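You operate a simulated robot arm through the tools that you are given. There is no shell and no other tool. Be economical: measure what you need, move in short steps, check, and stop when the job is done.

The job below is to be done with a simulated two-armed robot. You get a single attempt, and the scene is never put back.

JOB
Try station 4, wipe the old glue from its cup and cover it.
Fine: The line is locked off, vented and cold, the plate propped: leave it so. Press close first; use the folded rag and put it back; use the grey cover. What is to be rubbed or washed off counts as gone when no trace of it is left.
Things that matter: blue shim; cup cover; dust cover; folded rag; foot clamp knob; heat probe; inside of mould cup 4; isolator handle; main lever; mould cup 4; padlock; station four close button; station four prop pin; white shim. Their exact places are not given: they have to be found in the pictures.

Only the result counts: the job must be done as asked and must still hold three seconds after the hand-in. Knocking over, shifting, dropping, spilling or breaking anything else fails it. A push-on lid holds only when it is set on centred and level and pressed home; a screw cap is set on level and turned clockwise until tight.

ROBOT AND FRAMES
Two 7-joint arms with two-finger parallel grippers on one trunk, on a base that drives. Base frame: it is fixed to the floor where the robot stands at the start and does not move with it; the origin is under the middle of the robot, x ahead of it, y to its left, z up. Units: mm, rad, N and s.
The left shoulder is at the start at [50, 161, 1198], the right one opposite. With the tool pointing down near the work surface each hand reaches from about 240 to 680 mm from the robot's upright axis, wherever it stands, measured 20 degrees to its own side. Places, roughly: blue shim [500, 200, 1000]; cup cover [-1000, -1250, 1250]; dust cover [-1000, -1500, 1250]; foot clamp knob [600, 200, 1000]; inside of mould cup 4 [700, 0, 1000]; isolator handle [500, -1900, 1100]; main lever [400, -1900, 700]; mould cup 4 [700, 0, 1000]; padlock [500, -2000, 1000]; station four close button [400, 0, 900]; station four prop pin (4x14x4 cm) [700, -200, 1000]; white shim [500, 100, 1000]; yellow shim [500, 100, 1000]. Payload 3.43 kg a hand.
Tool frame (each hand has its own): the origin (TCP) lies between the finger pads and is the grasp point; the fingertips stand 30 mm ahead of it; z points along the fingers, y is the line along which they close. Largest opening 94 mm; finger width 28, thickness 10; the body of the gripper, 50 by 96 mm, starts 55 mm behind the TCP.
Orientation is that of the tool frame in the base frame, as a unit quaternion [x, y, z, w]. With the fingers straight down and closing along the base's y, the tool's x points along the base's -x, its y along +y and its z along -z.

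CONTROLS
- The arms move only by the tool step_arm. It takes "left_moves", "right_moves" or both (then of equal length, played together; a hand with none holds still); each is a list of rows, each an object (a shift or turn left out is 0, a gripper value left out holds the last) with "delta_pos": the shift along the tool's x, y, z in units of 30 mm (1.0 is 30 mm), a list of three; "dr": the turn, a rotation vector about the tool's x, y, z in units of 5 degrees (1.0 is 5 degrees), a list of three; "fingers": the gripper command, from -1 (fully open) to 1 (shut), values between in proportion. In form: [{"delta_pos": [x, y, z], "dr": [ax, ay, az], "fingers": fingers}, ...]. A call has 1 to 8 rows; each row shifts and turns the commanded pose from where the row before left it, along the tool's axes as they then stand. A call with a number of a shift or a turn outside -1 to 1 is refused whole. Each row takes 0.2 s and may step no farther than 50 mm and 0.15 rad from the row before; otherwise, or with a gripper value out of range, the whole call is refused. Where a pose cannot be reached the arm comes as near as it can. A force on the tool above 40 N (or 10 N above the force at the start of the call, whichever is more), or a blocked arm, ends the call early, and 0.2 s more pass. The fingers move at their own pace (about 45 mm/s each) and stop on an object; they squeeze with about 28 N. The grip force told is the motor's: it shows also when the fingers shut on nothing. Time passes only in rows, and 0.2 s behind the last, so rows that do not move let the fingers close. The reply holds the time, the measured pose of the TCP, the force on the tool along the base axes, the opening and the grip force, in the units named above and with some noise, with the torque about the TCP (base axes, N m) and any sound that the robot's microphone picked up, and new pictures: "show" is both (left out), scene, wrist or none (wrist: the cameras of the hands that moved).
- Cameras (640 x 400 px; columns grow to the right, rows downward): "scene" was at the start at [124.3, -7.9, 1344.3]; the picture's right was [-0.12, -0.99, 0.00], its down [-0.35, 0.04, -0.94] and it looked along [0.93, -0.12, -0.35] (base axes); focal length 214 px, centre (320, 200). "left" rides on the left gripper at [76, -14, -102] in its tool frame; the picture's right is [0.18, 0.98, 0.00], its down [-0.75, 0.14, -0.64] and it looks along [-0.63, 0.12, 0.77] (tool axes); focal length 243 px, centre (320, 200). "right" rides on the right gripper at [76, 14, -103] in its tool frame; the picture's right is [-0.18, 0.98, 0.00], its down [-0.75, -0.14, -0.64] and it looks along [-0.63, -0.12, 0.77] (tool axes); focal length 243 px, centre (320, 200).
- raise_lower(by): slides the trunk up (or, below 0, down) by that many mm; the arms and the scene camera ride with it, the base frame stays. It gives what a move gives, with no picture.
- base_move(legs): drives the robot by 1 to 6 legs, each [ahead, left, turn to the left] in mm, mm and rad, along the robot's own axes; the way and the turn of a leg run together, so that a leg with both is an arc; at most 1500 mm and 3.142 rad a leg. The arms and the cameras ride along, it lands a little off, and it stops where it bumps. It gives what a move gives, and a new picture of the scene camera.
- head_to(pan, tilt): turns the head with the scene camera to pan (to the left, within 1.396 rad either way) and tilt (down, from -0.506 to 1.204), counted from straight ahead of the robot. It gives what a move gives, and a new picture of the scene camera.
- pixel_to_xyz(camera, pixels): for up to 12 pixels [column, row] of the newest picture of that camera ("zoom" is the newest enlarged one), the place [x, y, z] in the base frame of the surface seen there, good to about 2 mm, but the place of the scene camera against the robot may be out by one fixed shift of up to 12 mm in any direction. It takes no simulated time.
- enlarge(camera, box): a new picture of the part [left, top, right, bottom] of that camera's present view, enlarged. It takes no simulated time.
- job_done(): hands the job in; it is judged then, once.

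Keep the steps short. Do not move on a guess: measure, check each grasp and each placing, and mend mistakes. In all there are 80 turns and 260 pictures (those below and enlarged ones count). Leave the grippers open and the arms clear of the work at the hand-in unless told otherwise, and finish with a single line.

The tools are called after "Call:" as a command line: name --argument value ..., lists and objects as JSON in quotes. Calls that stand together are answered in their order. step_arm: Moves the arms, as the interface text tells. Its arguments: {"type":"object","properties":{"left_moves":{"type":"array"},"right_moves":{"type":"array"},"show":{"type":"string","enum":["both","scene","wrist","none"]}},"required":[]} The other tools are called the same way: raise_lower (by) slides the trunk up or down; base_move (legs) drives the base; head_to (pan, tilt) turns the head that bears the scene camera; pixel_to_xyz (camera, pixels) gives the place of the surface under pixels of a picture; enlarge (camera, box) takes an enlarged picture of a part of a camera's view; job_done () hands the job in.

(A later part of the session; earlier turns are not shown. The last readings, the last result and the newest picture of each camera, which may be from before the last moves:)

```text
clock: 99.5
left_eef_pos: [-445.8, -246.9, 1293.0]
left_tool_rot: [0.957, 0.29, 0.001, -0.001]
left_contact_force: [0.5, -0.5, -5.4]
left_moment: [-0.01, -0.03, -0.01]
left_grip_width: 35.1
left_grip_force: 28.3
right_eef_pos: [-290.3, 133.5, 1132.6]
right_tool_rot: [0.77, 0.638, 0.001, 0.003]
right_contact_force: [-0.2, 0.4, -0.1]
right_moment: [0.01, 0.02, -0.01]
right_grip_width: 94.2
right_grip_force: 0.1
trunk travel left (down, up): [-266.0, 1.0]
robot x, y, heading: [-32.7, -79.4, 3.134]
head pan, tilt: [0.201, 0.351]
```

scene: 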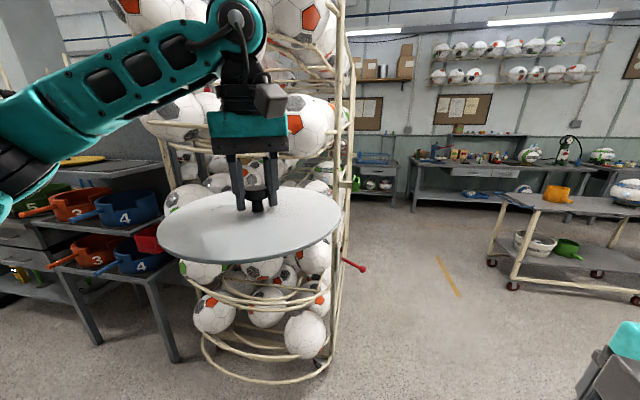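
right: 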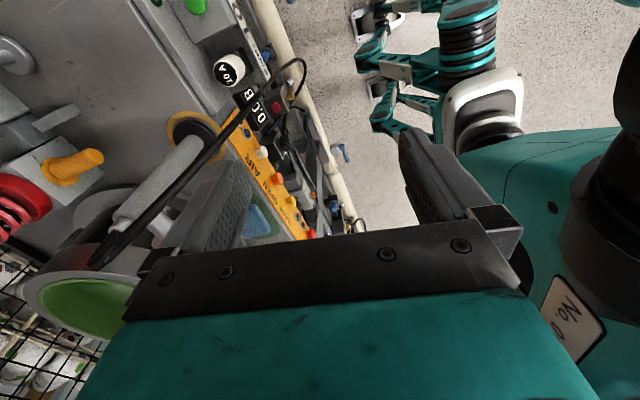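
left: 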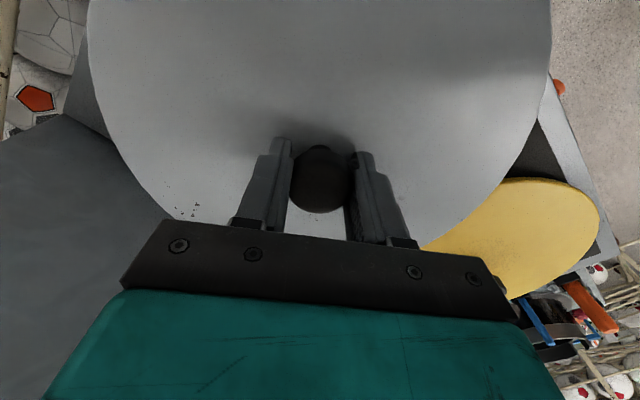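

The cover is carried safely. Now I'll turn left back toward station 4.

Call:
base_move --legs '[[0, 0, 1.3], [0, 0, 1.255]]'

Call:
head_to --pan 0.5 --tilt 0.5

```text
clock: 106.3
left_eef_pos: [403.8, -147.8, 1293.3]
left_tool_rot: [-0.018, 1.0, 0.0, -0.001]
left_contact_force: [-1.0, -0.3, -5.1]
left_moment: [-0.03, -0.02, -0.03]
left_grip_width: 34.9
left_grip_force: 27.9
right_eef_pos: [73.0, -389.0, 1133.0]
right_tool_rot: [-0.404, 0.915, 0.004, -0.001]
right_contact_force: [-0.6, -0.7, -0.1]
right_moment: [0.0, 0.0, 0.0]
right_grip_width: 93.9
right_grip_force: 0.1
trunk travel left (down, up): [-266.0, 1.0]
robot x, y, heading: [-33.4, -72.6, -0.562]
head pan, tilt: [0.201, 0.351]
```

scene: 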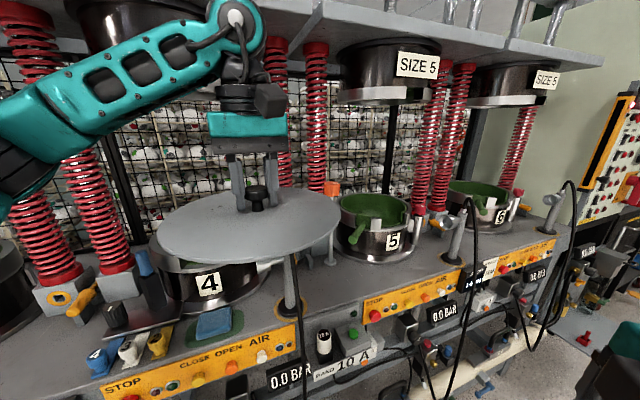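

```text
clock: 107.1
left_eef_pos: [404.5, -147.6, 1291.5]
left_tool_rot: [-0.018, 1.0, 0.0, -0.001]
left_contact_force: [-0.8, -0.7, -4.7]
left_moment: [0.01, 0.03, -0.02]
left_grip_width: 35.3
left_grip_force: 28.2
right_eef_pos: [71.7, -387.7, 1133.1]
right_tool_rot: [-0.403, 0.915, 0.004, -0.001]
right_contact_force: [1.1, 0.3, -0.1]
right_moment: [-0.04, -0.02, -0.05]
right_grip_width: 94.1
right_grip_force: 0.1
trunk travel left (down, up): [-266.0, 1.0]
robot x, y, heading: [-34.1, -80.2, -0.559]
head pan, tilt: [0.499, 0.499]
```

scene: 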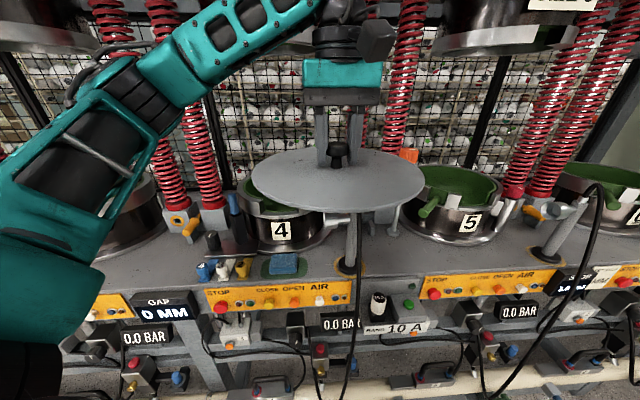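

I'm slightly back from the earlier working spot, so I'll drive the last bit to about (20, −103) with heading −0.59.

Call:
base_move --legs '[[58, 6, -0.03]]'

```text
clock: 108.1
left_eef_pos: [454.3, -186.4, 1292.3]
left_tool_rot: [-0.002, 1.0, 0.001, -0.001]
left_contact_force: [1.0, -0.5, -5.8]
left_moment: [0.01, 0.02, 0.03]
left_grip_width: 35.1
left_grip_force: 27.9
right_eef_pos: [113.9, -418.5, 1133.7]
right_tool_rot: [-0.39, 0.921, 0.005, -0.001]
right_contact_force: [0.0, 0.2, 0.2]
right_moment: [0.04, 0.03, -0.03]
right_grip_width: 94.2
right_grip_force: 0.2
trunk travel left (down, up): [-266.0, 1.0]
robot x, y, heading: [19.3, -103.8, -0.591]
head pan, tilt: [0.499, 0.499]
```

scene: 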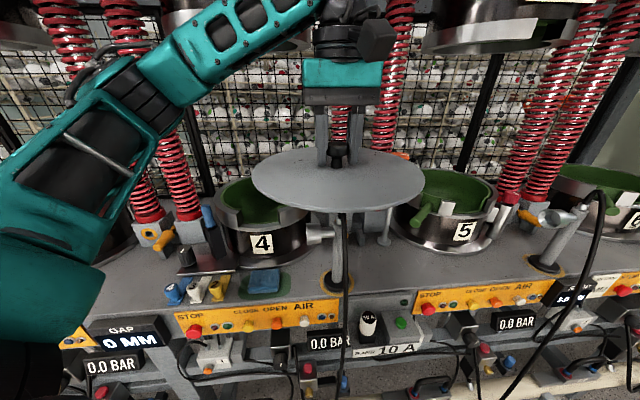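

I'll move across to y≈−25, staying high.

Call:
step_arm --left_moves '[{"delta_pos": [-0.2, 0.9, 0]}, {"delta_pos": [-0.2, 0.9, 0]}, {"delta_pos": [-0.2, 0.9, 0]}, {"delta_pos": [-0.2, 0.9, 0]}, {"delta_pos": [-0.2, 0.9, 0]}, {"delta_pos": [-0.2, 0.87, 0]}, {"delta_pos": [0, 0, 0]}]' --show "none"

Call:
step_arm --left_moves '[{"delta_pos": [-0.9, 0, 0.4]}, {"delta_pos": [-0.9, 0, 0.4]}, {"delta_pos": [-0.9, 0, 0.4]}, {"delta_pos": [-0.9, 0, 0.4]}, {"delta_pos": [-0.9, 0, 0.3]}, {"delta_pos": [0, 0, 0]}]' --show "both"

```text
clock: 109.7
left_eef_pos: [489.1, -25.3, 1291.6]
left_tool_rot: [-0.003, 1.0, 0.0, -0.001]
left_contact_force: [-1.2, -0.2, -5.6]
left_moment: [0.01, -0.02, -0.01]
left_grip_width: 34.9
left_grip_force: 27.5
right_eef_pos: [112.1, -418.0, 1133.5]
right_tool_rot: [-0.39, 0.921, 0.004, -0.001]
right_contact_force: [-0.1, -0.1, -0.5]
right_moment: [0.04, -0.01, 0.02]
right_grip_width: 94.0
right_grip_force: 0.1
trunk travel left (down, up): [-266.0, 1.0]
robot x, y, heading: [15.4, -105.8, -0.59]
head pan, tilt: [0.499, 0.499]
```

```text
clock: 111.3
left_eef_pos: [569.4, -29.2, 1262.3]
left_tool_rot: [0.058, 0.997, 0.001, 0.053]
left_contact_force: [-0.9, 0.2, -5.0]
left_moment: [-0.01, 0.01, 0.02]
left_grip_width: 35.1
left_grip_force: 27.3
right_eef_pos: [90.1, -408.2, 1137.9]
right_tool_rot: [-0.393, 0.92, -0.006, 0.01]
right_contact_force: [-1.5, 0.0, 0.1]
right_moment: [-0.01, -0.06, -0.01]
right_grip_width: 94.0
right_grip_force: 0.0
trunk travel left (down, up): [-266.0, 1.0]
robot x, y, heading: [12.7, -101.1, -0.582]
head pan, tilt: [0.499, 0.499]
stopped in row 6 (left hand): the arm was blocked; the commanded pose is now the measured one
```

scene: 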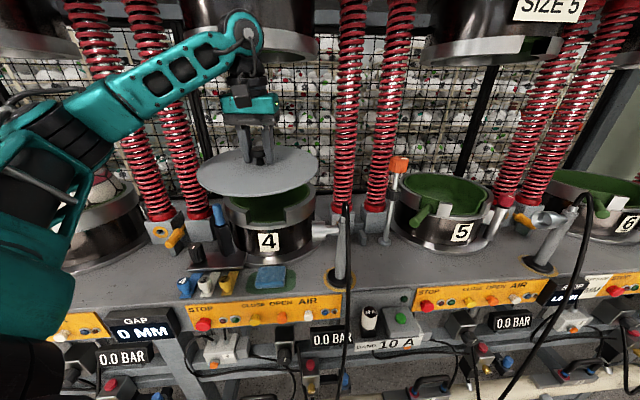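
left: 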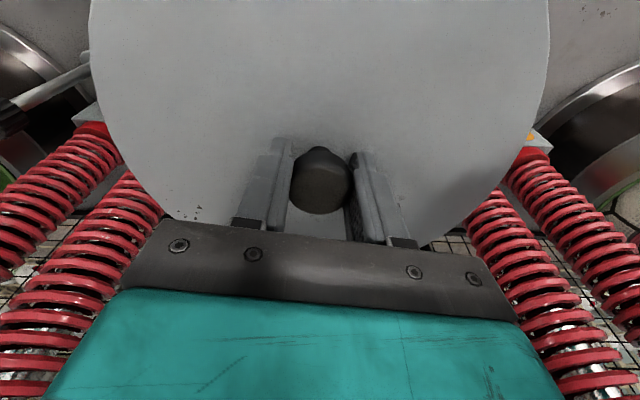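

The arm was stopped because its wrist is high enough to touch the upper mould (underside z≈1446). When wiping, a TCP height of 1181 was fine here. I'll back straight off and read the pose.

Call:
step_arm --left_moves '[{"delta_pos": [1, 0, 0]}, {"delta_pos": [1, 0, 0]}, {"delta_pos": [0, 0, 0]}]' --show "scene"

Call:
pixel_to_xyz --camera "scene" --pixels '[[314, 225], [320, 235], [345, 215], [330, 222], [399, 160], [218, 210], [270, 30], [250, 60]]'

```text
clock: 112.1
left_eef_pos: [542.8, -28.4, 1237.4]
left_tool_rot: [0.049, 0.998, 0.009, 0.028]
left_contact_force: [1.6, 0.9, -5.6]
left_moment: [-0.03, 0.03, 0.02]
left_grip_width: 35.1
left_grip_force: 28.3
right_eef_pos: [114.1, -417.7, 1134.3]
right_tool_rot: [-0.391, 0.921, 0.004, -0.001]
right_contact_force: [0.4, -0.1, 0.3]
right_moment: [0.01, -0.01, -0.01]
right_grip_width: 93.9
right_grip_force: 0.1
trunk travel left (down, up): [-266.0, 1.0]
robot x, y, heading: [19.1, -101.1, -0.589]
head pan, tilt: [0.499, 0.499]
```

scene: 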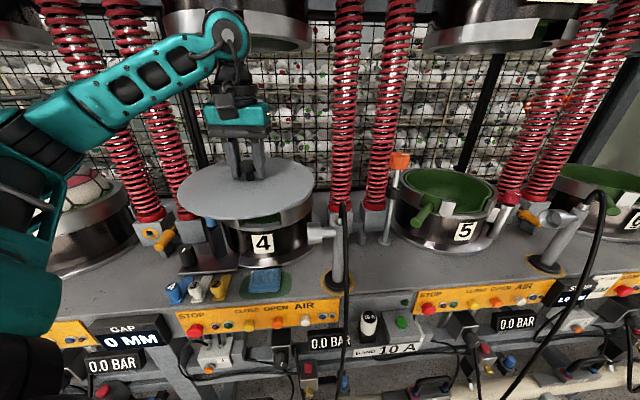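

```text
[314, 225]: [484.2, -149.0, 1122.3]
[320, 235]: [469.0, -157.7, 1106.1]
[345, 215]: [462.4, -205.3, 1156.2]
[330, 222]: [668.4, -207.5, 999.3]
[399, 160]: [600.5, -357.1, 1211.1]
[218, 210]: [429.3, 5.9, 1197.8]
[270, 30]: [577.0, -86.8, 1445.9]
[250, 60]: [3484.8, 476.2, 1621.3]
```

Free again. I'll check the blue-handled post beside the cup, then restore the tool to exactly vertical and square.

Call:
pixel_to_xyz --camera "scene" --pixels '[[211, 222], [209, 221], [213, 226], [220, 235], [212, 219]]'

Call:
step_arm --left_moves '[{"delta_pos": [0.7, 0, 0], "dr": [0.1, 0.32, -0.56]}, {"delta_pos": [0.7, 0, 0], "dr": [0.1, 0.32, -0.56]}, {"delta_pos": [0, 0, 0]}]' --show "scene"

```text
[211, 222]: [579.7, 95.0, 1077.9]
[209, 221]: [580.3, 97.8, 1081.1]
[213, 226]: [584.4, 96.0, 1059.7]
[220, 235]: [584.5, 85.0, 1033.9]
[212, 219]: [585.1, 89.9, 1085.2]
```

```text
clock: 112.9
left_eef_pos: [498.9, -27.5, 1235.2]
left_tool_rot: [0.0, 1.0, -0.002, 0.001]
left_contact_force: [-0.4, -0.5, -6.6]
left_moment: [0.0, 0.03, 0.03]
left_grip_width: 35.0
left_grip_force: 28.0
right_eef_pos: [113.3, -416.2, 1133.2]
right_tool_rot: [-0.391, 0.92, 0.003, 0.0]
right_contact_force: [-0.8, 0.3, 0.2]
right_moment: [0.02, 0.0, -0.05]
right_grip_width: 93.9
right_grip_force: 0.0
trunk travel left (down, up): [-266.0, 1.0]
robot x, y, heading: [12.6, -99.6, -0.58]
head pan, tilt: [0.499, 0.499]
```

scene: 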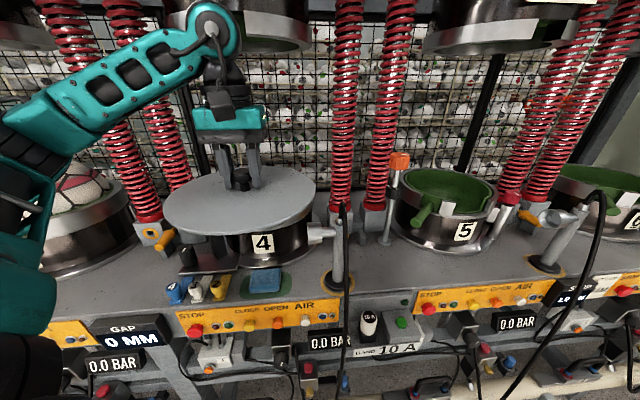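

The tool is square again and the cover is held. Before passing under the upper mould I'll measure the wrist top and the mould's underside for clearance, and check that the cover is level.

Call:
pixel_to_xyz --camera "scene" --pixels '[[212, 6], [215, 14], [238, 30], [232, 8], [265, 40], [300, 50], [170, 210], [308, 190], [240, 232], [220, 170], [290, 175], [184, 205]]'

```text
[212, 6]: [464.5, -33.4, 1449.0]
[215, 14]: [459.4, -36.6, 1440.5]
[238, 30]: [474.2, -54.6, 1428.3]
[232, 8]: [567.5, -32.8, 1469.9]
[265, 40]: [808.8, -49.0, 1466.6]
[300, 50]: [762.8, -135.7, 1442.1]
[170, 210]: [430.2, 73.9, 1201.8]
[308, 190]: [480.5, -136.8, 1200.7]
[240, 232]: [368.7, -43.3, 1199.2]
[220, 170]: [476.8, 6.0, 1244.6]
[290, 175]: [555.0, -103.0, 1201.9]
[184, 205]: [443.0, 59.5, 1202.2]
```

The cover is level (z 1199–1202) and the wrist top is about TCP+220. At TCP z≈1203 the wrist passes under the mould and the cover passes over the post and probe. I'll lower and advance at that height.

Call:
step_arm --left_moves '[{"delta_pos": [0, 0.05, 0.5]}, {"delta_pos": [0, 0.05, 0.57]}, {"delta_pos": [-0.8, 0, 0]}, {"delta_pos": [-0.8, 0, 0]}, {"delta_pos": [-0.8, 0, 0]}, {"delta_pos": [-0.8, 0, 0]}, {"delta_pos": [0, 0, 0]}]' --show "scene"

```text
clock: 114.5
left_eef_pos: [598.0, -24.2, 1203.7]
left_tool_rot: [0.0, 1.0, -0.001, 0.001]
left_contact_force: [-0.2, 0.3, -5.7]
left_moment: [-0.01, 0.0, 0.03]
left_grip_width: 35.1
left_grip_force: 28.1
right_eef_pos: [112.5, -416.2, 1132.6]
right_tool_rot: [-0.391, 0.921, 0.003, -0.001]
right_contact_force: [0.8, -0.3, 0.5]
right_moment: [0.03, 0.02, -0.03]
right_grip_width: 94.0
right_grip_force: 0.1
trunk travel left (down, up): [-266.0, 1.0]
robot x, y, heading: [16.0, -101.4, -0.589]
head pan, tilt: [0.499, 0.499]
```

scene: 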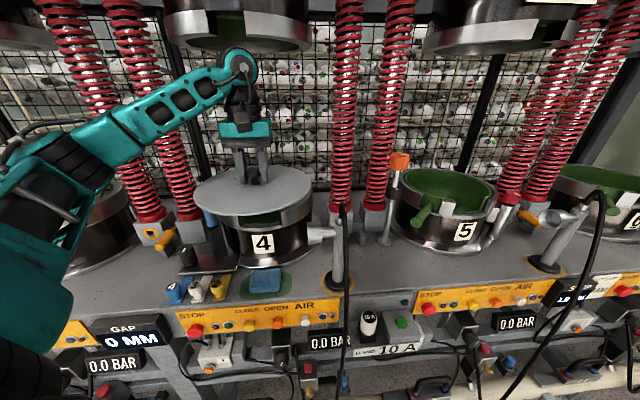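

No contact. I'll carry on to about x 670 and check the spring clearance with the wrist camera.

Call:
step_arm --left_moves '[{"delta_pos": [-0.8, 0, 0]}, {"delta_pos": [-0.8, 0, 0]}, {"delta_pos": [-0.8, 0, 0]}, {"delta_pos": [0, 0, 0]}]' --show "both"

Call:
pixel_to_xyz --camera "left" --pixels '[[120, 60], [120, 130], [510, 60], [530, 130], [560, 170], [80, 140], [60, 60], [95, 60], [548, 60]]'

```text
clock: 115.5
left_eef_pos: [666.3, -22.8, 1203.3]
left_tool_rot: [0.0, 1.0, -0.001, 0.0]
left_contact_force: [-0.5, 0.4, -6.0]
left_moment: [0.01, 0.02, 0.02]
left_grip_width: 35.2
left_grip_force: 27.7
right_eef_pos: [112.7, -416.7, 1133.7]
right_tool_rot: [-0.391, 0.92, 0.005, 0.0]
right_contact_force: [-0.3, 0.4, -0.5]
right_moment: [-0.02, -0.01, -0.02]
right_grip_width: 93.8
right_grip_force: 0.1
trunk travel left (down, up): [-266.0, 1.0]
robot x, y, heading: [17.5, -104.9, -0.584]
head pan, tilt: [0.499, 0.499]
```

scene: 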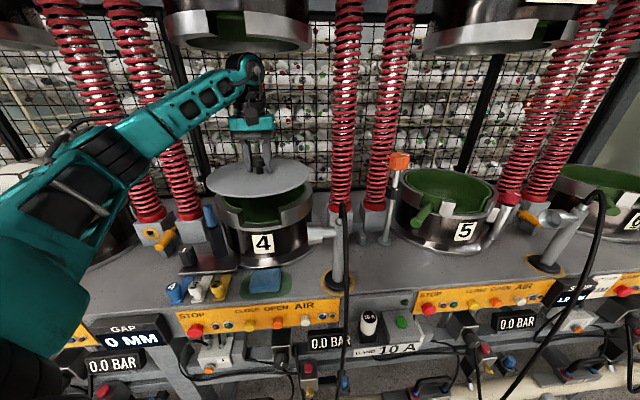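
left: 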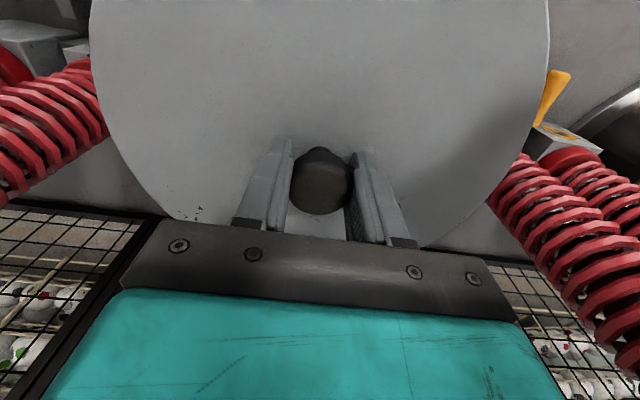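

```text
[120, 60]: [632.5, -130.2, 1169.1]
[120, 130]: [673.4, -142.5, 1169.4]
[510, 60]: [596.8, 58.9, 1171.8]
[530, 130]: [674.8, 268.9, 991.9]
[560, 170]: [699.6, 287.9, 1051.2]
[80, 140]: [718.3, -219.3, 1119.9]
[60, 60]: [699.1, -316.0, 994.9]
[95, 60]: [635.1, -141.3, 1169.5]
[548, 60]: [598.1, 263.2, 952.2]
```

The springs are well clear at y≈−219 and beyond +200. To centre the cover accurately, I'll compare rim points and cover points in the same scene picture, which cancels the camera offset.

Call:
enlarge --camera "scene" --box '[190, 130, 340, 280]'

```text
2.67 times, centred on (265, 205) of scene
```

zoom: 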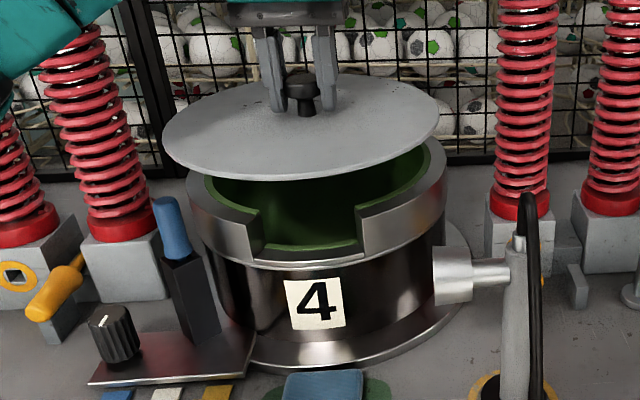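

Call:
pixel_to_xyz --camera "zoom" --pixels '[[191, 188], [205, 202], [230, 217], [372, 213], [410, 200], [435, 180], [442, 165], [255, 210], [365, 205], [196, 178], [210, 180], [430, 165]]'

Call:
pixel_to_xyz --camera "zoom" --pixels '[[166, 143], [185, 159], [220, 173], [300, 178], [370, 165], [420, 140], [436, 120], [410, 92], [200, 108], [303, 76], [295, 80], [312, 80]]'

```text
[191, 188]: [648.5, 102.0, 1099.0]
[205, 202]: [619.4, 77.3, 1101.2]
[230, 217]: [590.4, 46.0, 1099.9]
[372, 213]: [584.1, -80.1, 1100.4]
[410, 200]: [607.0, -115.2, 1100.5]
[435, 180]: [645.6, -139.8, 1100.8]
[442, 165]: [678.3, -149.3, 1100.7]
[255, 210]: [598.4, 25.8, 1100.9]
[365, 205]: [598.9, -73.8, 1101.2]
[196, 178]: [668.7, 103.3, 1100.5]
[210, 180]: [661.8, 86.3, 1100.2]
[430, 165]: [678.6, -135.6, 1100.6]
```

```text
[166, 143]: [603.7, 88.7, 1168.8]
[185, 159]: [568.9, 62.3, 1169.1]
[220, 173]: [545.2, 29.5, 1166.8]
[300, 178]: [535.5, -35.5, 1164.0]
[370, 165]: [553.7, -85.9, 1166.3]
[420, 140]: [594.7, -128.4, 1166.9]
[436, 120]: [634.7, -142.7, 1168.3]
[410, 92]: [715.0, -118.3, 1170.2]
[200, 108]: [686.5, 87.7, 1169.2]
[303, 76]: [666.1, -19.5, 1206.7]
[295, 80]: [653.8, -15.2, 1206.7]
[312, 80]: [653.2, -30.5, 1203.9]
```

Fit results: the cover centre appears at (660, −21.5) while the TCP is at (666, −23). The rim centre appears at (700, −23). So the target in the TCP frame is about (705, −24). I'll move there and lower to just above the rim.

Call:
step_arm --left_moves '[{"delta_pos": [-0.65, -0.02, 0]}, {"delta_pos": [-0.65, -0.02, 0]}, {"delta_pos": [0, 0, 0.6]}, {"delta_pos": [0, 0, 0.6]}, {"delta_pos": [0, 0, 0]}]' --show "scene"

Call:
enlarge --camera "scene" --box '[190, 130, 340, 280]'

```text
clock: 116.7
left_eef_pos: [707.1, -24.2, 1170.6]
left_tool_rot: [0.001, 1.0, -0.001, 0.0]
left_contact_force: [0.5, -0.3, -6.6]
left_moment: [-0.02, 0.06, 0.01]
left_grip_width: 35.0
left_grip_force: 27.6
right_eef_pos: [112.6, -416.7, 1133.6]
right_tool_rot: [-0.391, 0.92, 0.003, 0.0]
right_contact_force: [0.0, -0.5, 0.2]
right_moment: [-0.01, 0.0, 0.01]
right_grip_width: 94.0
right_grip_force: 0.2
trunk travel left (down, up): [-266.0, 1.0]
robot x, y, heading: [13.3, -101.6, -0.586]
head pan, tilt: [0.499, 0.499]
```

scene: 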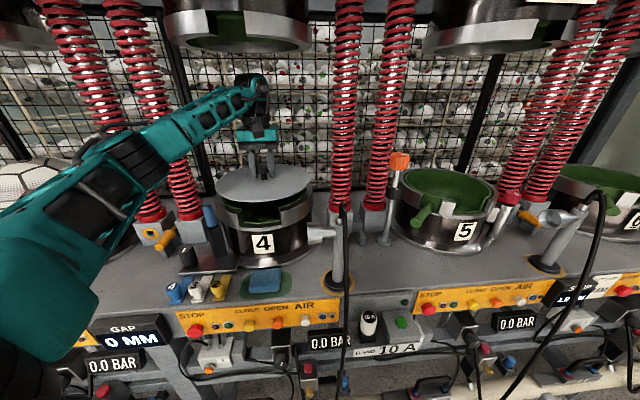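

```text
2.67 times, centred on (265, 205) of scene
```

zoom: 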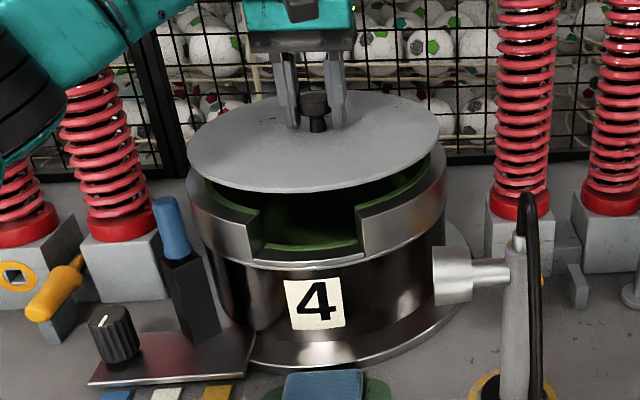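

Looks well lined up. I'll lower another 18 mm and compare the edges again.

Call:
step_arm --left_moves '[{"delta_pos": [0, 0, 0.3]}, {"delta_pos": [0, 0, 0.3]}, {"delta_pos": [0, 0, 0]}]' --show "scene"

Call:
enlarge --camera "scene" --box '[210, 150, 320, 250]'

```text
clock: 117.5
left_eef_pos: [706.0, -25.2, 1152.9]
left_tool_rot: [0.0, 1.0, -0.001, 0.0]
left_contact_force: [-0.3, 0.3, -6.5]
left_moment: [0.01, 0.02, 0.0]
left_grip_width: 34.7
left_grip_force: 27.9
right_eef_pos: [112.4, -416.1, 1132.4]
right_tool_rot: [-0.391, 0.92, 0.004, -0.001]
right_contact_force: [-0.1, -0.6, 0.0]
right_moment: [0.01, 0.01, -0.01]
right_grip_width: 94.1
right_grip_force: 0.0
trunk travel left (down, up): [-266.0, 1.0]
robot x, y, heading: [18.7, -101.1, -0.589]
head pan, tilt: [0.499, 0.499]
```

scene: 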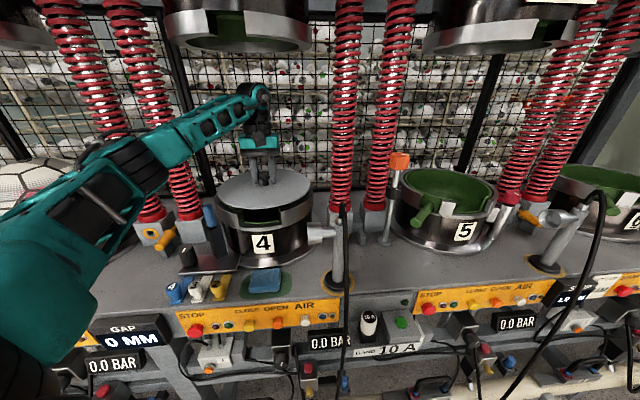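

```text
4.00 times, centred on (265, 200) of scene
```

zoom: 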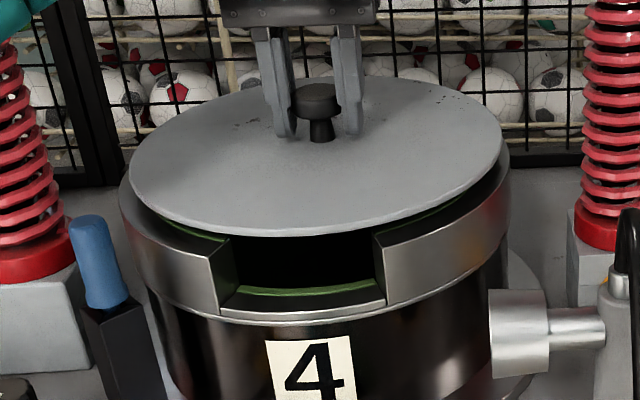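

Call:
pixel_to_xyz --camera "zoom" --pixels '[[122, 197], [135, 215], [160, 236], [200, 251], [390, 242], [440, 222], [480, 196], [503, 168]]'

Call:
pixel_to_xyz --camera "zoom" --pixels '[[134, 175], [160, 205], [200, 224], [260, 232], [330, 228], [400, 213], [460, 186], [498, 155], [500, 130], [150, 145]]'

```text
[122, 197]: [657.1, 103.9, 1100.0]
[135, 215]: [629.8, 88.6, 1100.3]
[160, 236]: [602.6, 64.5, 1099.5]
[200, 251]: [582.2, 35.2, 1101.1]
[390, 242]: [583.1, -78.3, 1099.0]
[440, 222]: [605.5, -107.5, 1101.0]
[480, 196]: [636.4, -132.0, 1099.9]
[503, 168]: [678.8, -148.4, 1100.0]
```

```text
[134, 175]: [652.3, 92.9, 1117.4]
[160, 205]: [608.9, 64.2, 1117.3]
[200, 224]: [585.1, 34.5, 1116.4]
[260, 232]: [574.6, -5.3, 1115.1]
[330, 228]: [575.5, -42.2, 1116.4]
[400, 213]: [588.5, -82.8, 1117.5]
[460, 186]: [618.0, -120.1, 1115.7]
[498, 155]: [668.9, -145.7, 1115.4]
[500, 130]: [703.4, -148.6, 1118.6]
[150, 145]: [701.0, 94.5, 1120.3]
```

The rim centre fits (700, −20) and the cover centre fits (698, −22.5). I'll shift by +2 mm in x and +2 mm in y, then lower gently until there is contact.

Call:
step_arm --left_moves '[{"delta_pos": [-0.07, 0.06, 0]}, {"delta_pos": [0, 0, 0.2]}, {"delta_pos": [0, 0, 0.15]}, {"delta_pos": [0, 0, 0]}]' --show "scene"

Call:
enlarge --camera "scene" --box '[210, 150, 320, 250]'

```text
clock: 118.5
left_eef_pos: [708.7, -23.2, 1141.9]
left_tool_rot: [0.0, 1.0, 0.0, 0.0]
left_contact_force: [-0.1, -0.6, -6.9]
left_moment: [0.01, 0.04, 0.01]
left_grip_width: 35.4
left_grip_force: 27.6
right_eef_pos: [112.7, -416.6, 1133.2]
right_tool_rot: [-0.391, 0.92, 0.003, -0.001]
right_contact_force: [0.2, 0.0, -0.2]
right_moment: [0.02, -0.02, 0.01]
right_grip_width: 94.0
right_grip_force: 0.1
trunk travel left (down, up): [-266.0, 1.0]
robot x, y, heading: [19.1, -105.4, -0.583]
head pan, tilt: [0.499, 0.499]
```

scene: 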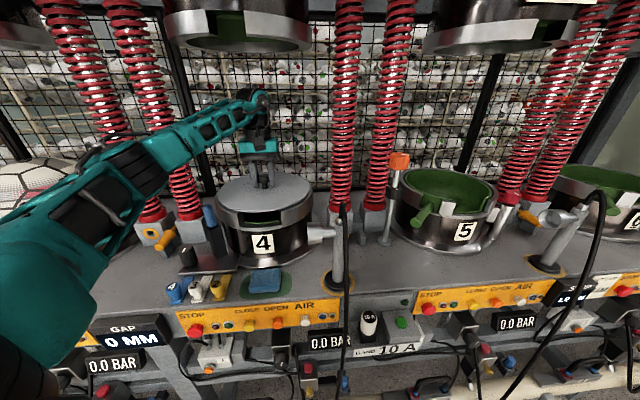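

```text
4.00 times, centred on (265, 200) of scene
```

zoom: 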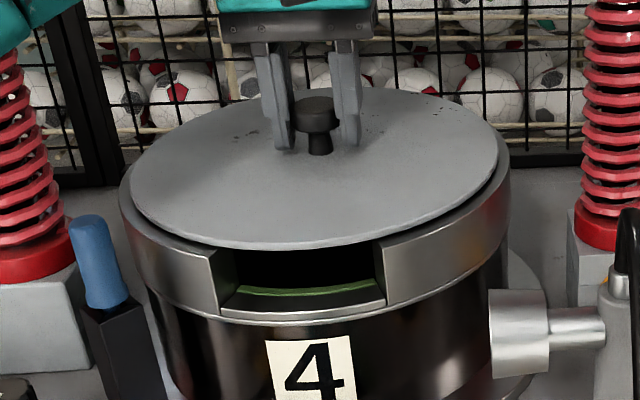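

The cover looks concentric, with equal gaps left and right. I'll lower in small steps until it touches.

Call:
step_arm --left_moves '[{"delta_pos": [0, 0, 0.1]}, {"delta_pos": [0, 0, 0.1]}, {"delta_pos": [0, 0, 0.05]}]' --show "none"

```text
clock: 119.3
left_eef_pos: [707.0, -23.4, 1138.7]
left_tool_rot: [-0.001, 1.0, -0.003, 0.004]
left_contact_force: [6.8, 4.6, 23.1]
left_moment: [0.15, -0.16, 0.0]
left_grip_width: 35.3
left_grip_force: 27.9
right_eef_pos: [111.0, -416.9, 1134.0]
right_tool_rot: [-0.39, 0.921, 0.003, 0.0]
right_contact_force: [0.6, 0.7, -0.2]
right_moment: [0.0, 0.01, 0.0]
right_grip_width: 94.1
right_grip_force: 0.3
trunk travel left (down, up): [-266.0, 1.0]
robot x, y, heading: [15.8, -102.3, -0.584]
head pan, tilt: [0.499, 0.499]
```

Call:
enlarge --camera "scene" --box '[210, 150, 320, 250]'

Call:
pixel_to_xyz --camera "scene" --pixels '[[237, 205], [265, 212], [300, 200], [245, 190], [290, 185], [262, 200]]'

```text
4.00 times, centred on (265, 200) of scene
```

zoom: 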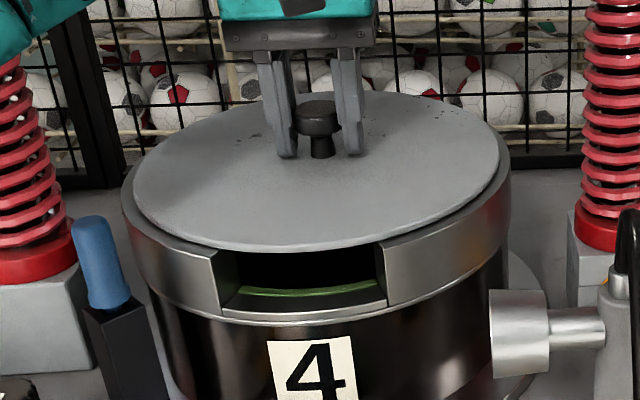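

```text
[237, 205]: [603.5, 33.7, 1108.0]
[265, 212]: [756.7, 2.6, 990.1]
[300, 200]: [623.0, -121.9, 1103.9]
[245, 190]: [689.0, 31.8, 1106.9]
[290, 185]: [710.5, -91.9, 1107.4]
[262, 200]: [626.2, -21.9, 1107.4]
```

The cover lies flat on the rim, with its top at 1107 against the rim at 1101. I'll press it home a little harder, staying under the force limit.

Call:
step_arm --left_moves '[{"delta_pos": [0, 0, 0.06]}, {"delta_pos": [0, 0, 0.06]}, {"delta_pos": [0, 0, 0]}]' --show "none"

```text
clock: 120.0
left_eef_pos: [707.2, -23.9, 1137.0]
left_tool_rot: [-0.001, 1.0, -0.004, 0.006]
left_contact_force: [-2.7, 1.1, 10.8]
left_moment: [0.55, 0.81, -0.02]
left_grip_width: 35.2
left_grip_force: 27.9
right_eef_pos: [111.2, -416.2, 1131.8]
right_tool_rot: [-0.391, 0.921, 0.003, 0.001]
right_contact_force: [-0.4, 0.3, 0.1]
right_moment: [0.01, 0.0, 0.03]
right_grip_width: 94.2
right_grip_force: 0.0
trunk travel left (down, up): [-266.0, 1.0]
robot x, y, heading: [18.2, -101.6, -0.589]
head pan, tilt: [0.499, 0.499]
stopped in row 3 (left hand): the force on the tool passed its limit at 41 N (the readings are from after the stop); the commanded pose is now the measured one
```

It pressed up to 41 N. I'll check that the cover is level and centred.

Call:
enlarge --camera "scene" --box '[210, 150, 320, 250]'

Call:
pixel_to_xyz --camera "zoom" --pixels '[[140, 190], [165, 220], [210, 240], [280, 248], [340, 243], [420, 222], [470, 195], [495, 165], [160, 150], [440, 110], [400, 180], [220, 170]]'

```text
4.00 times, centred on (265, 200) of scene
```

zoom: 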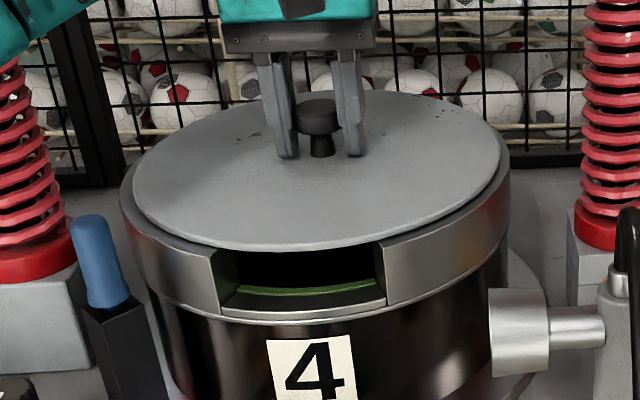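

```text
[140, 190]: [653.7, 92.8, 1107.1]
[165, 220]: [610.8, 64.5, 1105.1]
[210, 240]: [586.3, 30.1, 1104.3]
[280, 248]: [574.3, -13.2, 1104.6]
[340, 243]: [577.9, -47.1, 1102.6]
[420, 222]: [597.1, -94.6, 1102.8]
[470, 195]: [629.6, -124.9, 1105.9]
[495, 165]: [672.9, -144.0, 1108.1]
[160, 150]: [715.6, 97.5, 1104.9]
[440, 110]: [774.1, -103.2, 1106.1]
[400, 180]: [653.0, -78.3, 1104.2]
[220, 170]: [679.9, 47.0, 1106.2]
```

Level and centred. I'll open the fingers and rise clear of the knob, staying below the upper mould.

Call:
step_arm --left_moves '[{"delta_pos": [0, 0, 0]}, {"fingers": -1}, {"delta_pos": [0, 0, 0]}, {"delta_pos": [0, 0, 0]}, {"delta_pos": [0, 0, 0]}, {"delta_pos": [0, 0, -0.8]}, {"delta_pos": [0, 0, -0.9]}, {"delta_pos": [0, 0, 0]}]' --show "both"

Call:
enlarge --camera "scene" --box '[210, 150, 320, 250]'

Call:
pixel_to_xyz --camera "zoom" --pixels '[[140, 190], [165, 220], [210, 240], [280, 248], [340, 243], [420, 222], [470, 195], [495, 165], [160, 150], [440, 110], [400, 180], [318, 105]]'

```text
clock: 121.8
left_eef_pos: [708.2, -24.6, 1184.5]
left_tool_rot: [-0.001, 1.0, -0.004, 0.004]
left_contact_force: [0.7, 0.4, 0.0]
left_moment: [-0.03, 0.0, 0.0]
left_grip_width: 93.9
left_grip_force: 0.0
right_eef_pos: [113.6, -417.4, 1133.5]
right_tool_rot: [-0.391, 0.921, 0.003, -0.001]
right_contact_force: [0.1, 0.5, -0.2]
right_moment: [-0.02, 0.0, 0.0]
right_grip_width: 93.9
right_grip_force: 0.0
trunk travel left (down, up): [-266.0, 1.0]
robot x, y, heading: [15.6, -100.5, -0.587]
head pan, tilt: [0.499, 0.499]
```

scene: 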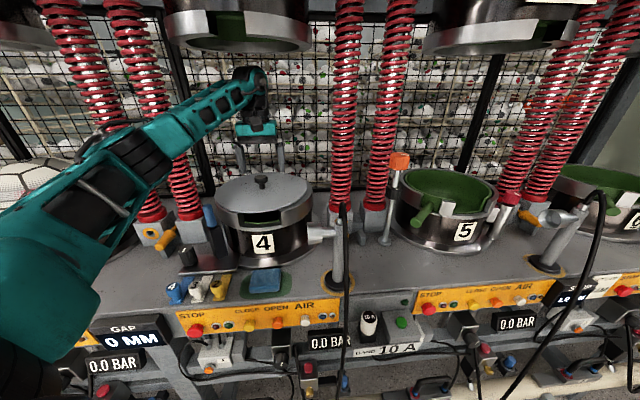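
left: 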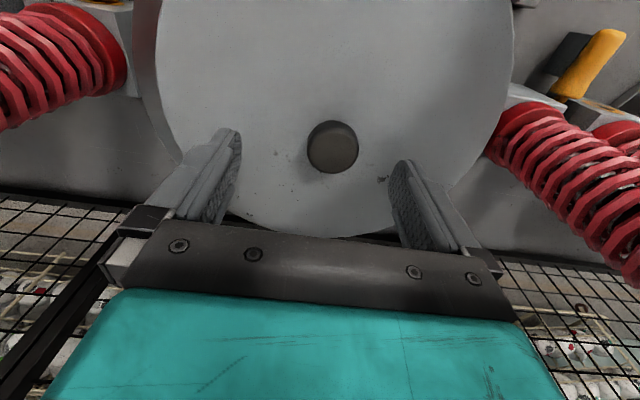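

```text
4.00 times, centred on (265, 200) of scene
```

zoom: 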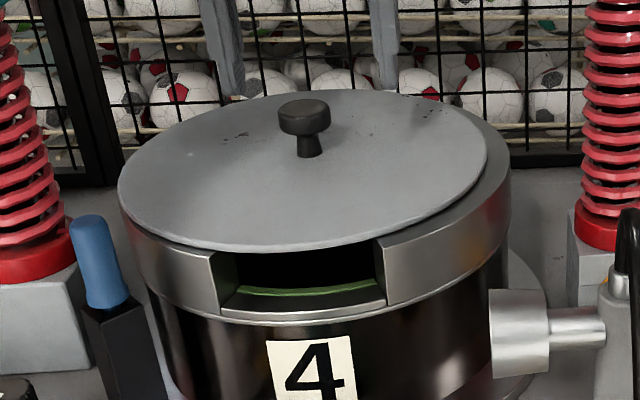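

```text
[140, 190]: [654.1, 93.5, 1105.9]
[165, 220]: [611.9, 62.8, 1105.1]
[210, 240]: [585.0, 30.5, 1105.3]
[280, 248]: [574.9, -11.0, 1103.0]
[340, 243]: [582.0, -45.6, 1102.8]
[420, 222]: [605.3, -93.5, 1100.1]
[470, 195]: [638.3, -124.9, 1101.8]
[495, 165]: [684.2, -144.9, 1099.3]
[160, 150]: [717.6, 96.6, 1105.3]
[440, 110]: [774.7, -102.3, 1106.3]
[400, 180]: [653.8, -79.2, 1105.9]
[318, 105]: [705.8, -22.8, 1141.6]
```

On release one finger dragged the cover about 9 mm toward +y, so it is off-centre now. I'll regrip the knob from the correct centre position and level the tool exactly; closing will pull the knob back to the middle.

Call:
step_arm --left_moves '[{"delta_pos": [0, 0.04, 0], "dr": [-0.09, 0.09, 0.02]}, {"delta_pos": [0, 0, 0.7]}, {"delta_pos": [0, 0, 0.7]}, {"fingers": 1}, {"delta_pos": [0, 0, 0]}, {"delta_pos": [0, 0, 0]}, {"delta_pos": [0, 0, 0]}, {"delta_pos": [0, 0, 0]}]' --show "none"

Call:
step_arm --left_moves '[{"delta_pos": [0, 0, -0.3]}, {"delta_pos": [0, 0, 0]}, {"delta_pos": [0, 0, 0]}]' --show "scene"

Call:
enlarge --camera "scene" --box '[210, 150, 320, 250]'

Call:
pixel_to_xyz --camera "zoom" --pixels '[[140, 185], [165, 213], [210, 233], [280, 241], [340, 236], [420, 215], [470, 188], [495, 160], [318, 105], [160, 150], [440, 110]]'

```text
clock: 123.6
left_eef_pos: [710.2, -22.4, 1142.7]
left_tool_rot: [0.0, 1.0, 0.0, 0.002]
left_contact_force: [-0.8, 0.9, 0.4]
left_moment: [0.05, 0.05, -0.06]
left_grip_width: 34.9
left_grip_force: 28.3
right_eef_pos: [112.3, -416.5, 1132.9]
right_tool_rot: [-0.391, 0.92, 0.003, -0.001]
right_contact_force: [-0.1, 0.8, 1.1]
right_moment: [0.01, -0.01, 0.0]
right_grip_width: 93.8
right_grip_force: 0.2
trunk travel left (down, up): [-266.0, 1.0]
robot x, y, heading: [12.9, -102.5, -0.588]
head pan, tilt: [0.499, 0.499]
```

```text
clock: 124.4
left_eef_pos: [709.0, -23.3, 1151.1]
left_tool_rot: [0.0, 1.0, 0.0, 0.0]
left_contact_force: [-0.4, 0.4, -5.6]
left_moment: [0.0, 0.02, -0.02]
left_grip_width: 35.2
left_grip_force: 27.7
right_eef_pos: [113.7, -417.0, 1134.4]
right_tool_rot: [-0.391, 0.92, 0.004, 0.0]
right_contact_force: [0.3, -0.1, 0.7]
right_moment: [0.01, 0.02, 0.04]
right_grip_width: 93.8
right_grip_force: 0.1
trunk travel left (down, up): [-266.0, 1.0]
robot x, y, heading: [11.8, -99.6, -0.587]
head pan, tilt: [0.499, 0.499]
```

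scene: 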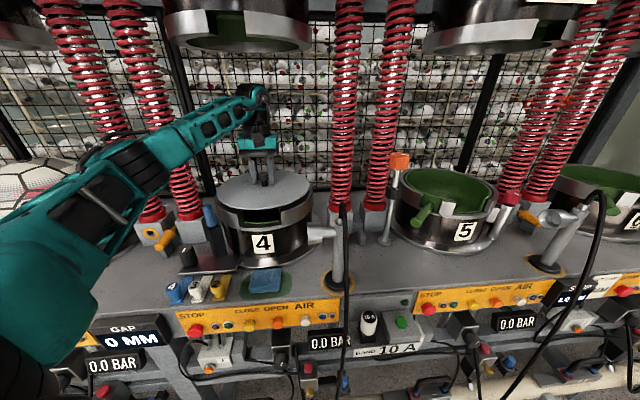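

```text
4.00 times, centred on (265, 200) of scene
```

zoom: 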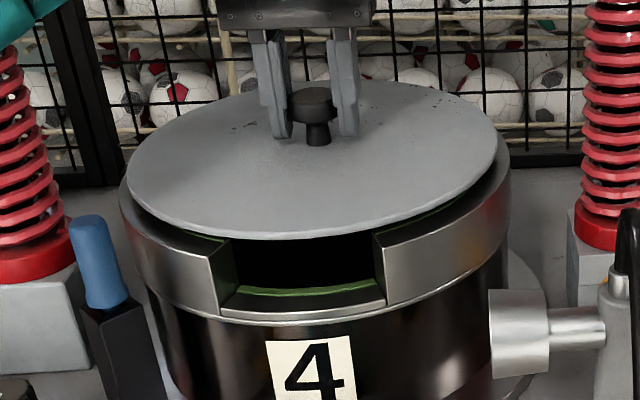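

```text
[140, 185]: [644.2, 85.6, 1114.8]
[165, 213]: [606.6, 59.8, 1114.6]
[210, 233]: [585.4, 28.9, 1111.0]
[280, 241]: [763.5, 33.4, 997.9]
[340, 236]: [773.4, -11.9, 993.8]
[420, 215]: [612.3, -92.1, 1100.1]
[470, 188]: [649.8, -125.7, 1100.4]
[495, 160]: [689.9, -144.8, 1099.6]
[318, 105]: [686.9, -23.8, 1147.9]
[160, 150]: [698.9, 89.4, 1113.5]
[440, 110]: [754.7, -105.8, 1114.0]
```

Call:
pixel_to_xyz --camera "zoom" --pixels '[[132, 180], [145, 199], [170, 218], [210, 232], [260, 237], [330, 232], [400, 213], [450, 190], [485, 162], [494, 140]]'

Call:
pixel_to_xyz --camera "zoom" --pixels '[[122, 197], [135, 215], [160, 236], [200, 251], [390, 242], [440, 222], [480, 196], [503, 168], [128, 206], [460, 211], [495, 181]]'

```text
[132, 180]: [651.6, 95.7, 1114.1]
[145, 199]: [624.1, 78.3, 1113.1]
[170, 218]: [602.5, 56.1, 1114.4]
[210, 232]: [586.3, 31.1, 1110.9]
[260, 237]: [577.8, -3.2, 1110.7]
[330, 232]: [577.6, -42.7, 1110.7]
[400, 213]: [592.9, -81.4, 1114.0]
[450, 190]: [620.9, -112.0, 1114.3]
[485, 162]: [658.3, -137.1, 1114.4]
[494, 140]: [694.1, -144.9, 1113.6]
```

```text
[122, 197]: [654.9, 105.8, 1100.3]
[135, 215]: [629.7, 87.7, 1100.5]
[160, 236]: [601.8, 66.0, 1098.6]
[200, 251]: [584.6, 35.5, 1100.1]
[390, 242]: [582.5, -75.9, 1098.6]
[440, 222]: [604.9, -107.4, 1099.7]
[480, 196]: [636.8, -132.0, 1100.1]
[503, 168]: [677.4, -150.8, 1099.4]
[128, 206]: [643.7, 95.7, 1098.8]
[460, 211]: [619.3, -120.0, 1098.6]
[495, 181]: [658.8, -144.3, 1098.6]
```

The cover centre (701, −20) and rim centre (700, −20) now agree. I'll lower to contact and press with about 25–35 N.

Call:
step_arm --left_moves '[{"delta_pos": [0, 0, 0.15]}, {"delta_pos": [0, 0, 0.15]}, {"delta_pos": [0, 0, 0.1]}, {"delta_pos": [0, 0, 0.05]}]' --show "none"

```text
clock: 125.4
left_eef_pos: [708.7, -21.9, 1141.3]
left_tool_rot: [-0.001, 1.0, -0.002, 0.005]
left_contact_force: [5.3, 4.4, 19.2]
left_moment: [0.07, -0.15, -0.08]
left_grip_width: 35.2
left_grip_force: 28.1
right_eef_pos: [111.3, -416.8, 1133.1]
right_tool_rot: [-0.391, 0.921, 0.003, 0.001]
right_contact_force: [-0.2, -0.6, 0.4]
right_moment: [-0.03, 0.02, 0.02]
right_grip_width: 93.6
right_grip_force: 0.1
trunk travel left (down, up): [-266.0, 1.0]
robot x, y, heading: [14.2, -99.3, -0.587]
head pan, tilt: [0.499, 0.499]
```

Call:
step_arm --left_moves '[{"delta_pos": [0, 0, 0.05]}, {"delta_pos": [0, 0, 0]}]' --show "none"

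Call:
step_arm --left_moves '[{"delta_pos": [0, 0, -0.1]}, {"delta_pos": [0, 0, -0.07]}, {"delta_pos": [0, 0, 0]}]' --show "none"

```text
clock: 126.0
left_eef_pos: [708.1, -22.7, 1137.6]
left_tool_rot: [0.0, 1.0, 0.0, 0.004]
left_contact_force: [11.8, 3.6, 23.7]
left_moment: [0.06, -0.31, -0.06]
left_grip_width: 35.3
left_grip_force: 27.8
right_eef_pos: [112.4, -417.5, 1133.3]
right_tool_rot: [-0.391, 0.92, 0.004, 0.001]
right_contact_force: [0.6, 0.5, -0.5]
right_moment: [-0.01, 0.0, -0.01]
right_grip_width: 93.8
right_grip_force: 0.1
trunk travel left (down, up): [-266.0, 1.0]
robot x, y, heading: [12.9, -101.7, -0.586]
head pan, tilt: [0.499, 0.499]
```

```text
clock: 126.8
left_eef_pos: [708.4, -22.9, 1141.1]
left_tool_rot: [0.0, 1.0, 0.002, -0.002]
left_contact_force: [-0.2, 0.6, -4.5]
left_moment: [-0.01, 0.01, 0.0]
left_grip_width: 35.3
left_grip_force: 28.6
right_eef_pos: [113.3, -416.8, 1133.3]
right_tool_rot: [-0.39, 0.921, 0.004, -0.001]
right_contact_force: [-0.1, 0.0, -0.4]
right_moment: [-0.02, 0.0, 0.0]
right_grip_width: 94.0
right_grip_force: 0.0
trunk travel left (down, up): [-266.0, 1.0]
robot x, y, heading: [16.7, -104.4, -0.588]
head pan, tilt: [0.499, 0.499]
```

The hand is now carrying the cover's weight again. I'll lower 2–3 mm so it just rests with no load.

Call:
step_arm --left_moves '[{"delta_pos": [0, 0, 0.07]}, {"delta_pos": [0, 0, 0]}]' --show "none"

```text
clock: 127.4
left_eef_pos: [708.0, -22.9, 1138.4]
left_tool_rot: [0.0, 1.0, 0.002, 0.0]
left_contact_force: [0.6, -0.4, -5.3]
left_moment: [-0.02, 0.05, 0.01]
left_grip_width: 35.4
left_grip_force: 28.2
right_eef_pos: [113.8, -416.2, 1133.3]
right_tool_rot: [-0.39, 0.921, 0.004, 0.001]
right_contact_force: [-1.4, -0.2, -0.3]
right_moment: [0.01, -0.02, -0.02]
right_grip_width: 94.0
right_grip_force: 0.2
trunk travel left (down, up): [-266.0, 1.0]
robot x, y, heading: [14.7, -101.9, -0.587]
head pan, tilt: [0.499, 0.499]
```

Call:
step_arm --left_moves '[{"delta_pos": [0, 0, 0.05]}, {"delta_pos": [0, 0, 0]}]' --show "scene"

Call:
enlarge --camera "scene" --box '[210, 150, 320, 250]'

```text
clock: 128.0
left_eef_pos: [708.8, -23.5, 1139.1]
left_tool_rot: [0.0, 1.0, 0.0, 0.001]
left_contact_force: [0.7, 0.2, 0.6]
left_moment: [0.29, 0.49, -0.07]
left_grip_width: 35.4
left_grip_force: 28.2
right_eef_pos: [113.2, -417.1, 1132.9]
right_tool_rot: [-0.39, 0.921, 0.004, 0.0]
right_contact_force: [0.4, 0.1, 0.8]
right_moment: [0.0, 0.0, -0.02]
right_grip_width: 94.0
right_grip_force: 0.0
trunk travel left (down, up): [-266.0, 1.0]
robot x, y, heading: [15.1, -105.3, -0.589]
head pan, tilt: [0.499, 0.499]
```

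scene: 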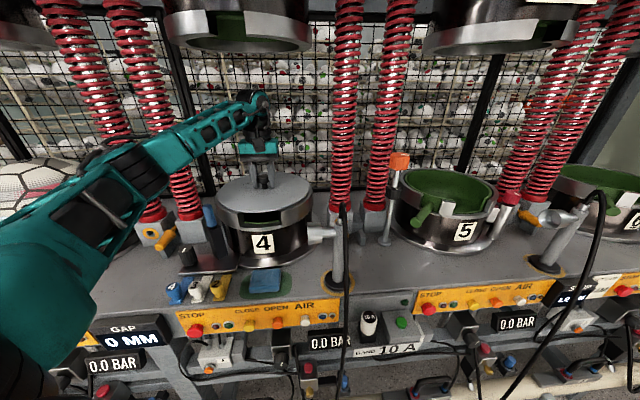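

```text
4.00 times, centred on (265, 200) of scene
```

zoom: 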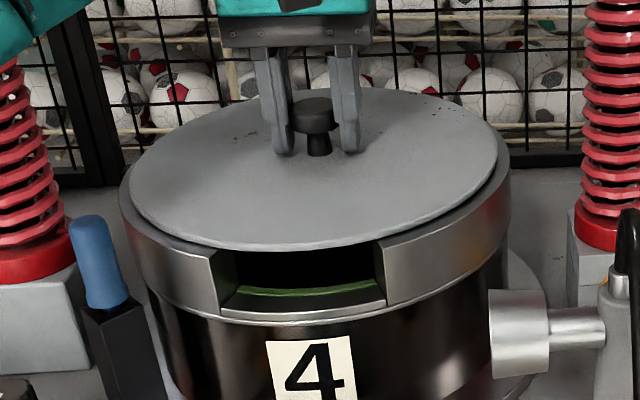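

Load is about zero, and the cover is seated and centred. I'll open just a little first, to 42 mm, and check.

Call:
step_arm --left_moves '[{"fingers": 0.1}, {"delta_pos": [0, 0, 0]}, {"delta_pos": [0, 0, 0]}]' --show "scene"

Call:
enlarge --camera "scene" --box '[210, 150, 320, 250]'

```text
clock: 128.8
left_eef_pos: [708.1, -23.1, 1139.5]
left_tool_rot: [0.0, 1.0, 0.001, 0.001]
left_contact_force: [-0.3, -0.8, -0.1]
left_moment: [-0.01, 0.04, 0.05]
left_grip_width: 42.3
left_grip_force: 0.2
right_eef_pos: [112.1, -417.4, 1133.4]
right_tool_rot: [-0.39, 0.921, 0.004, 0.0]
right_contact_force: [-0.2, -0.1, 0.0]
right_moment: [0.0, 0.01, 0.0]
right_grip_width: 94.3
right_grip_force: 0.0
trunk travel left (down, up): [-266.0, 1.0]
robot x, y, heading: [16.9, -104.3, -0.589]
head pan, tilt: [0.499, 0.499]
```

scene: 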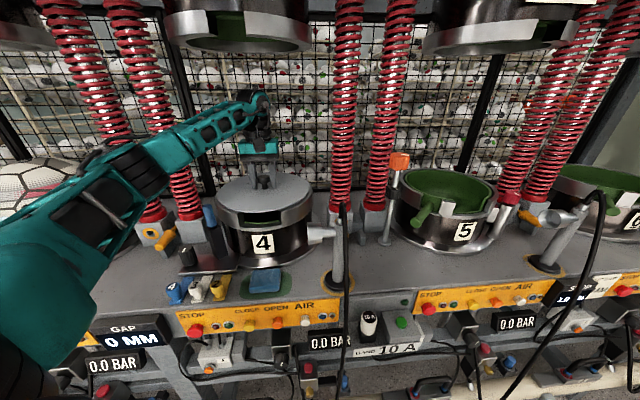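

```text
4.00 times, centred on (265, 200) of scene
```

zoom: 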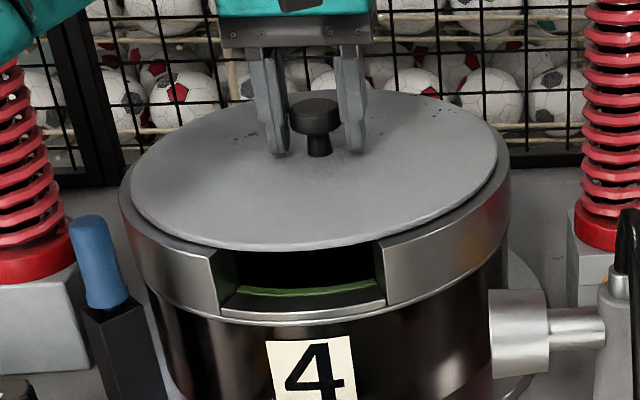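

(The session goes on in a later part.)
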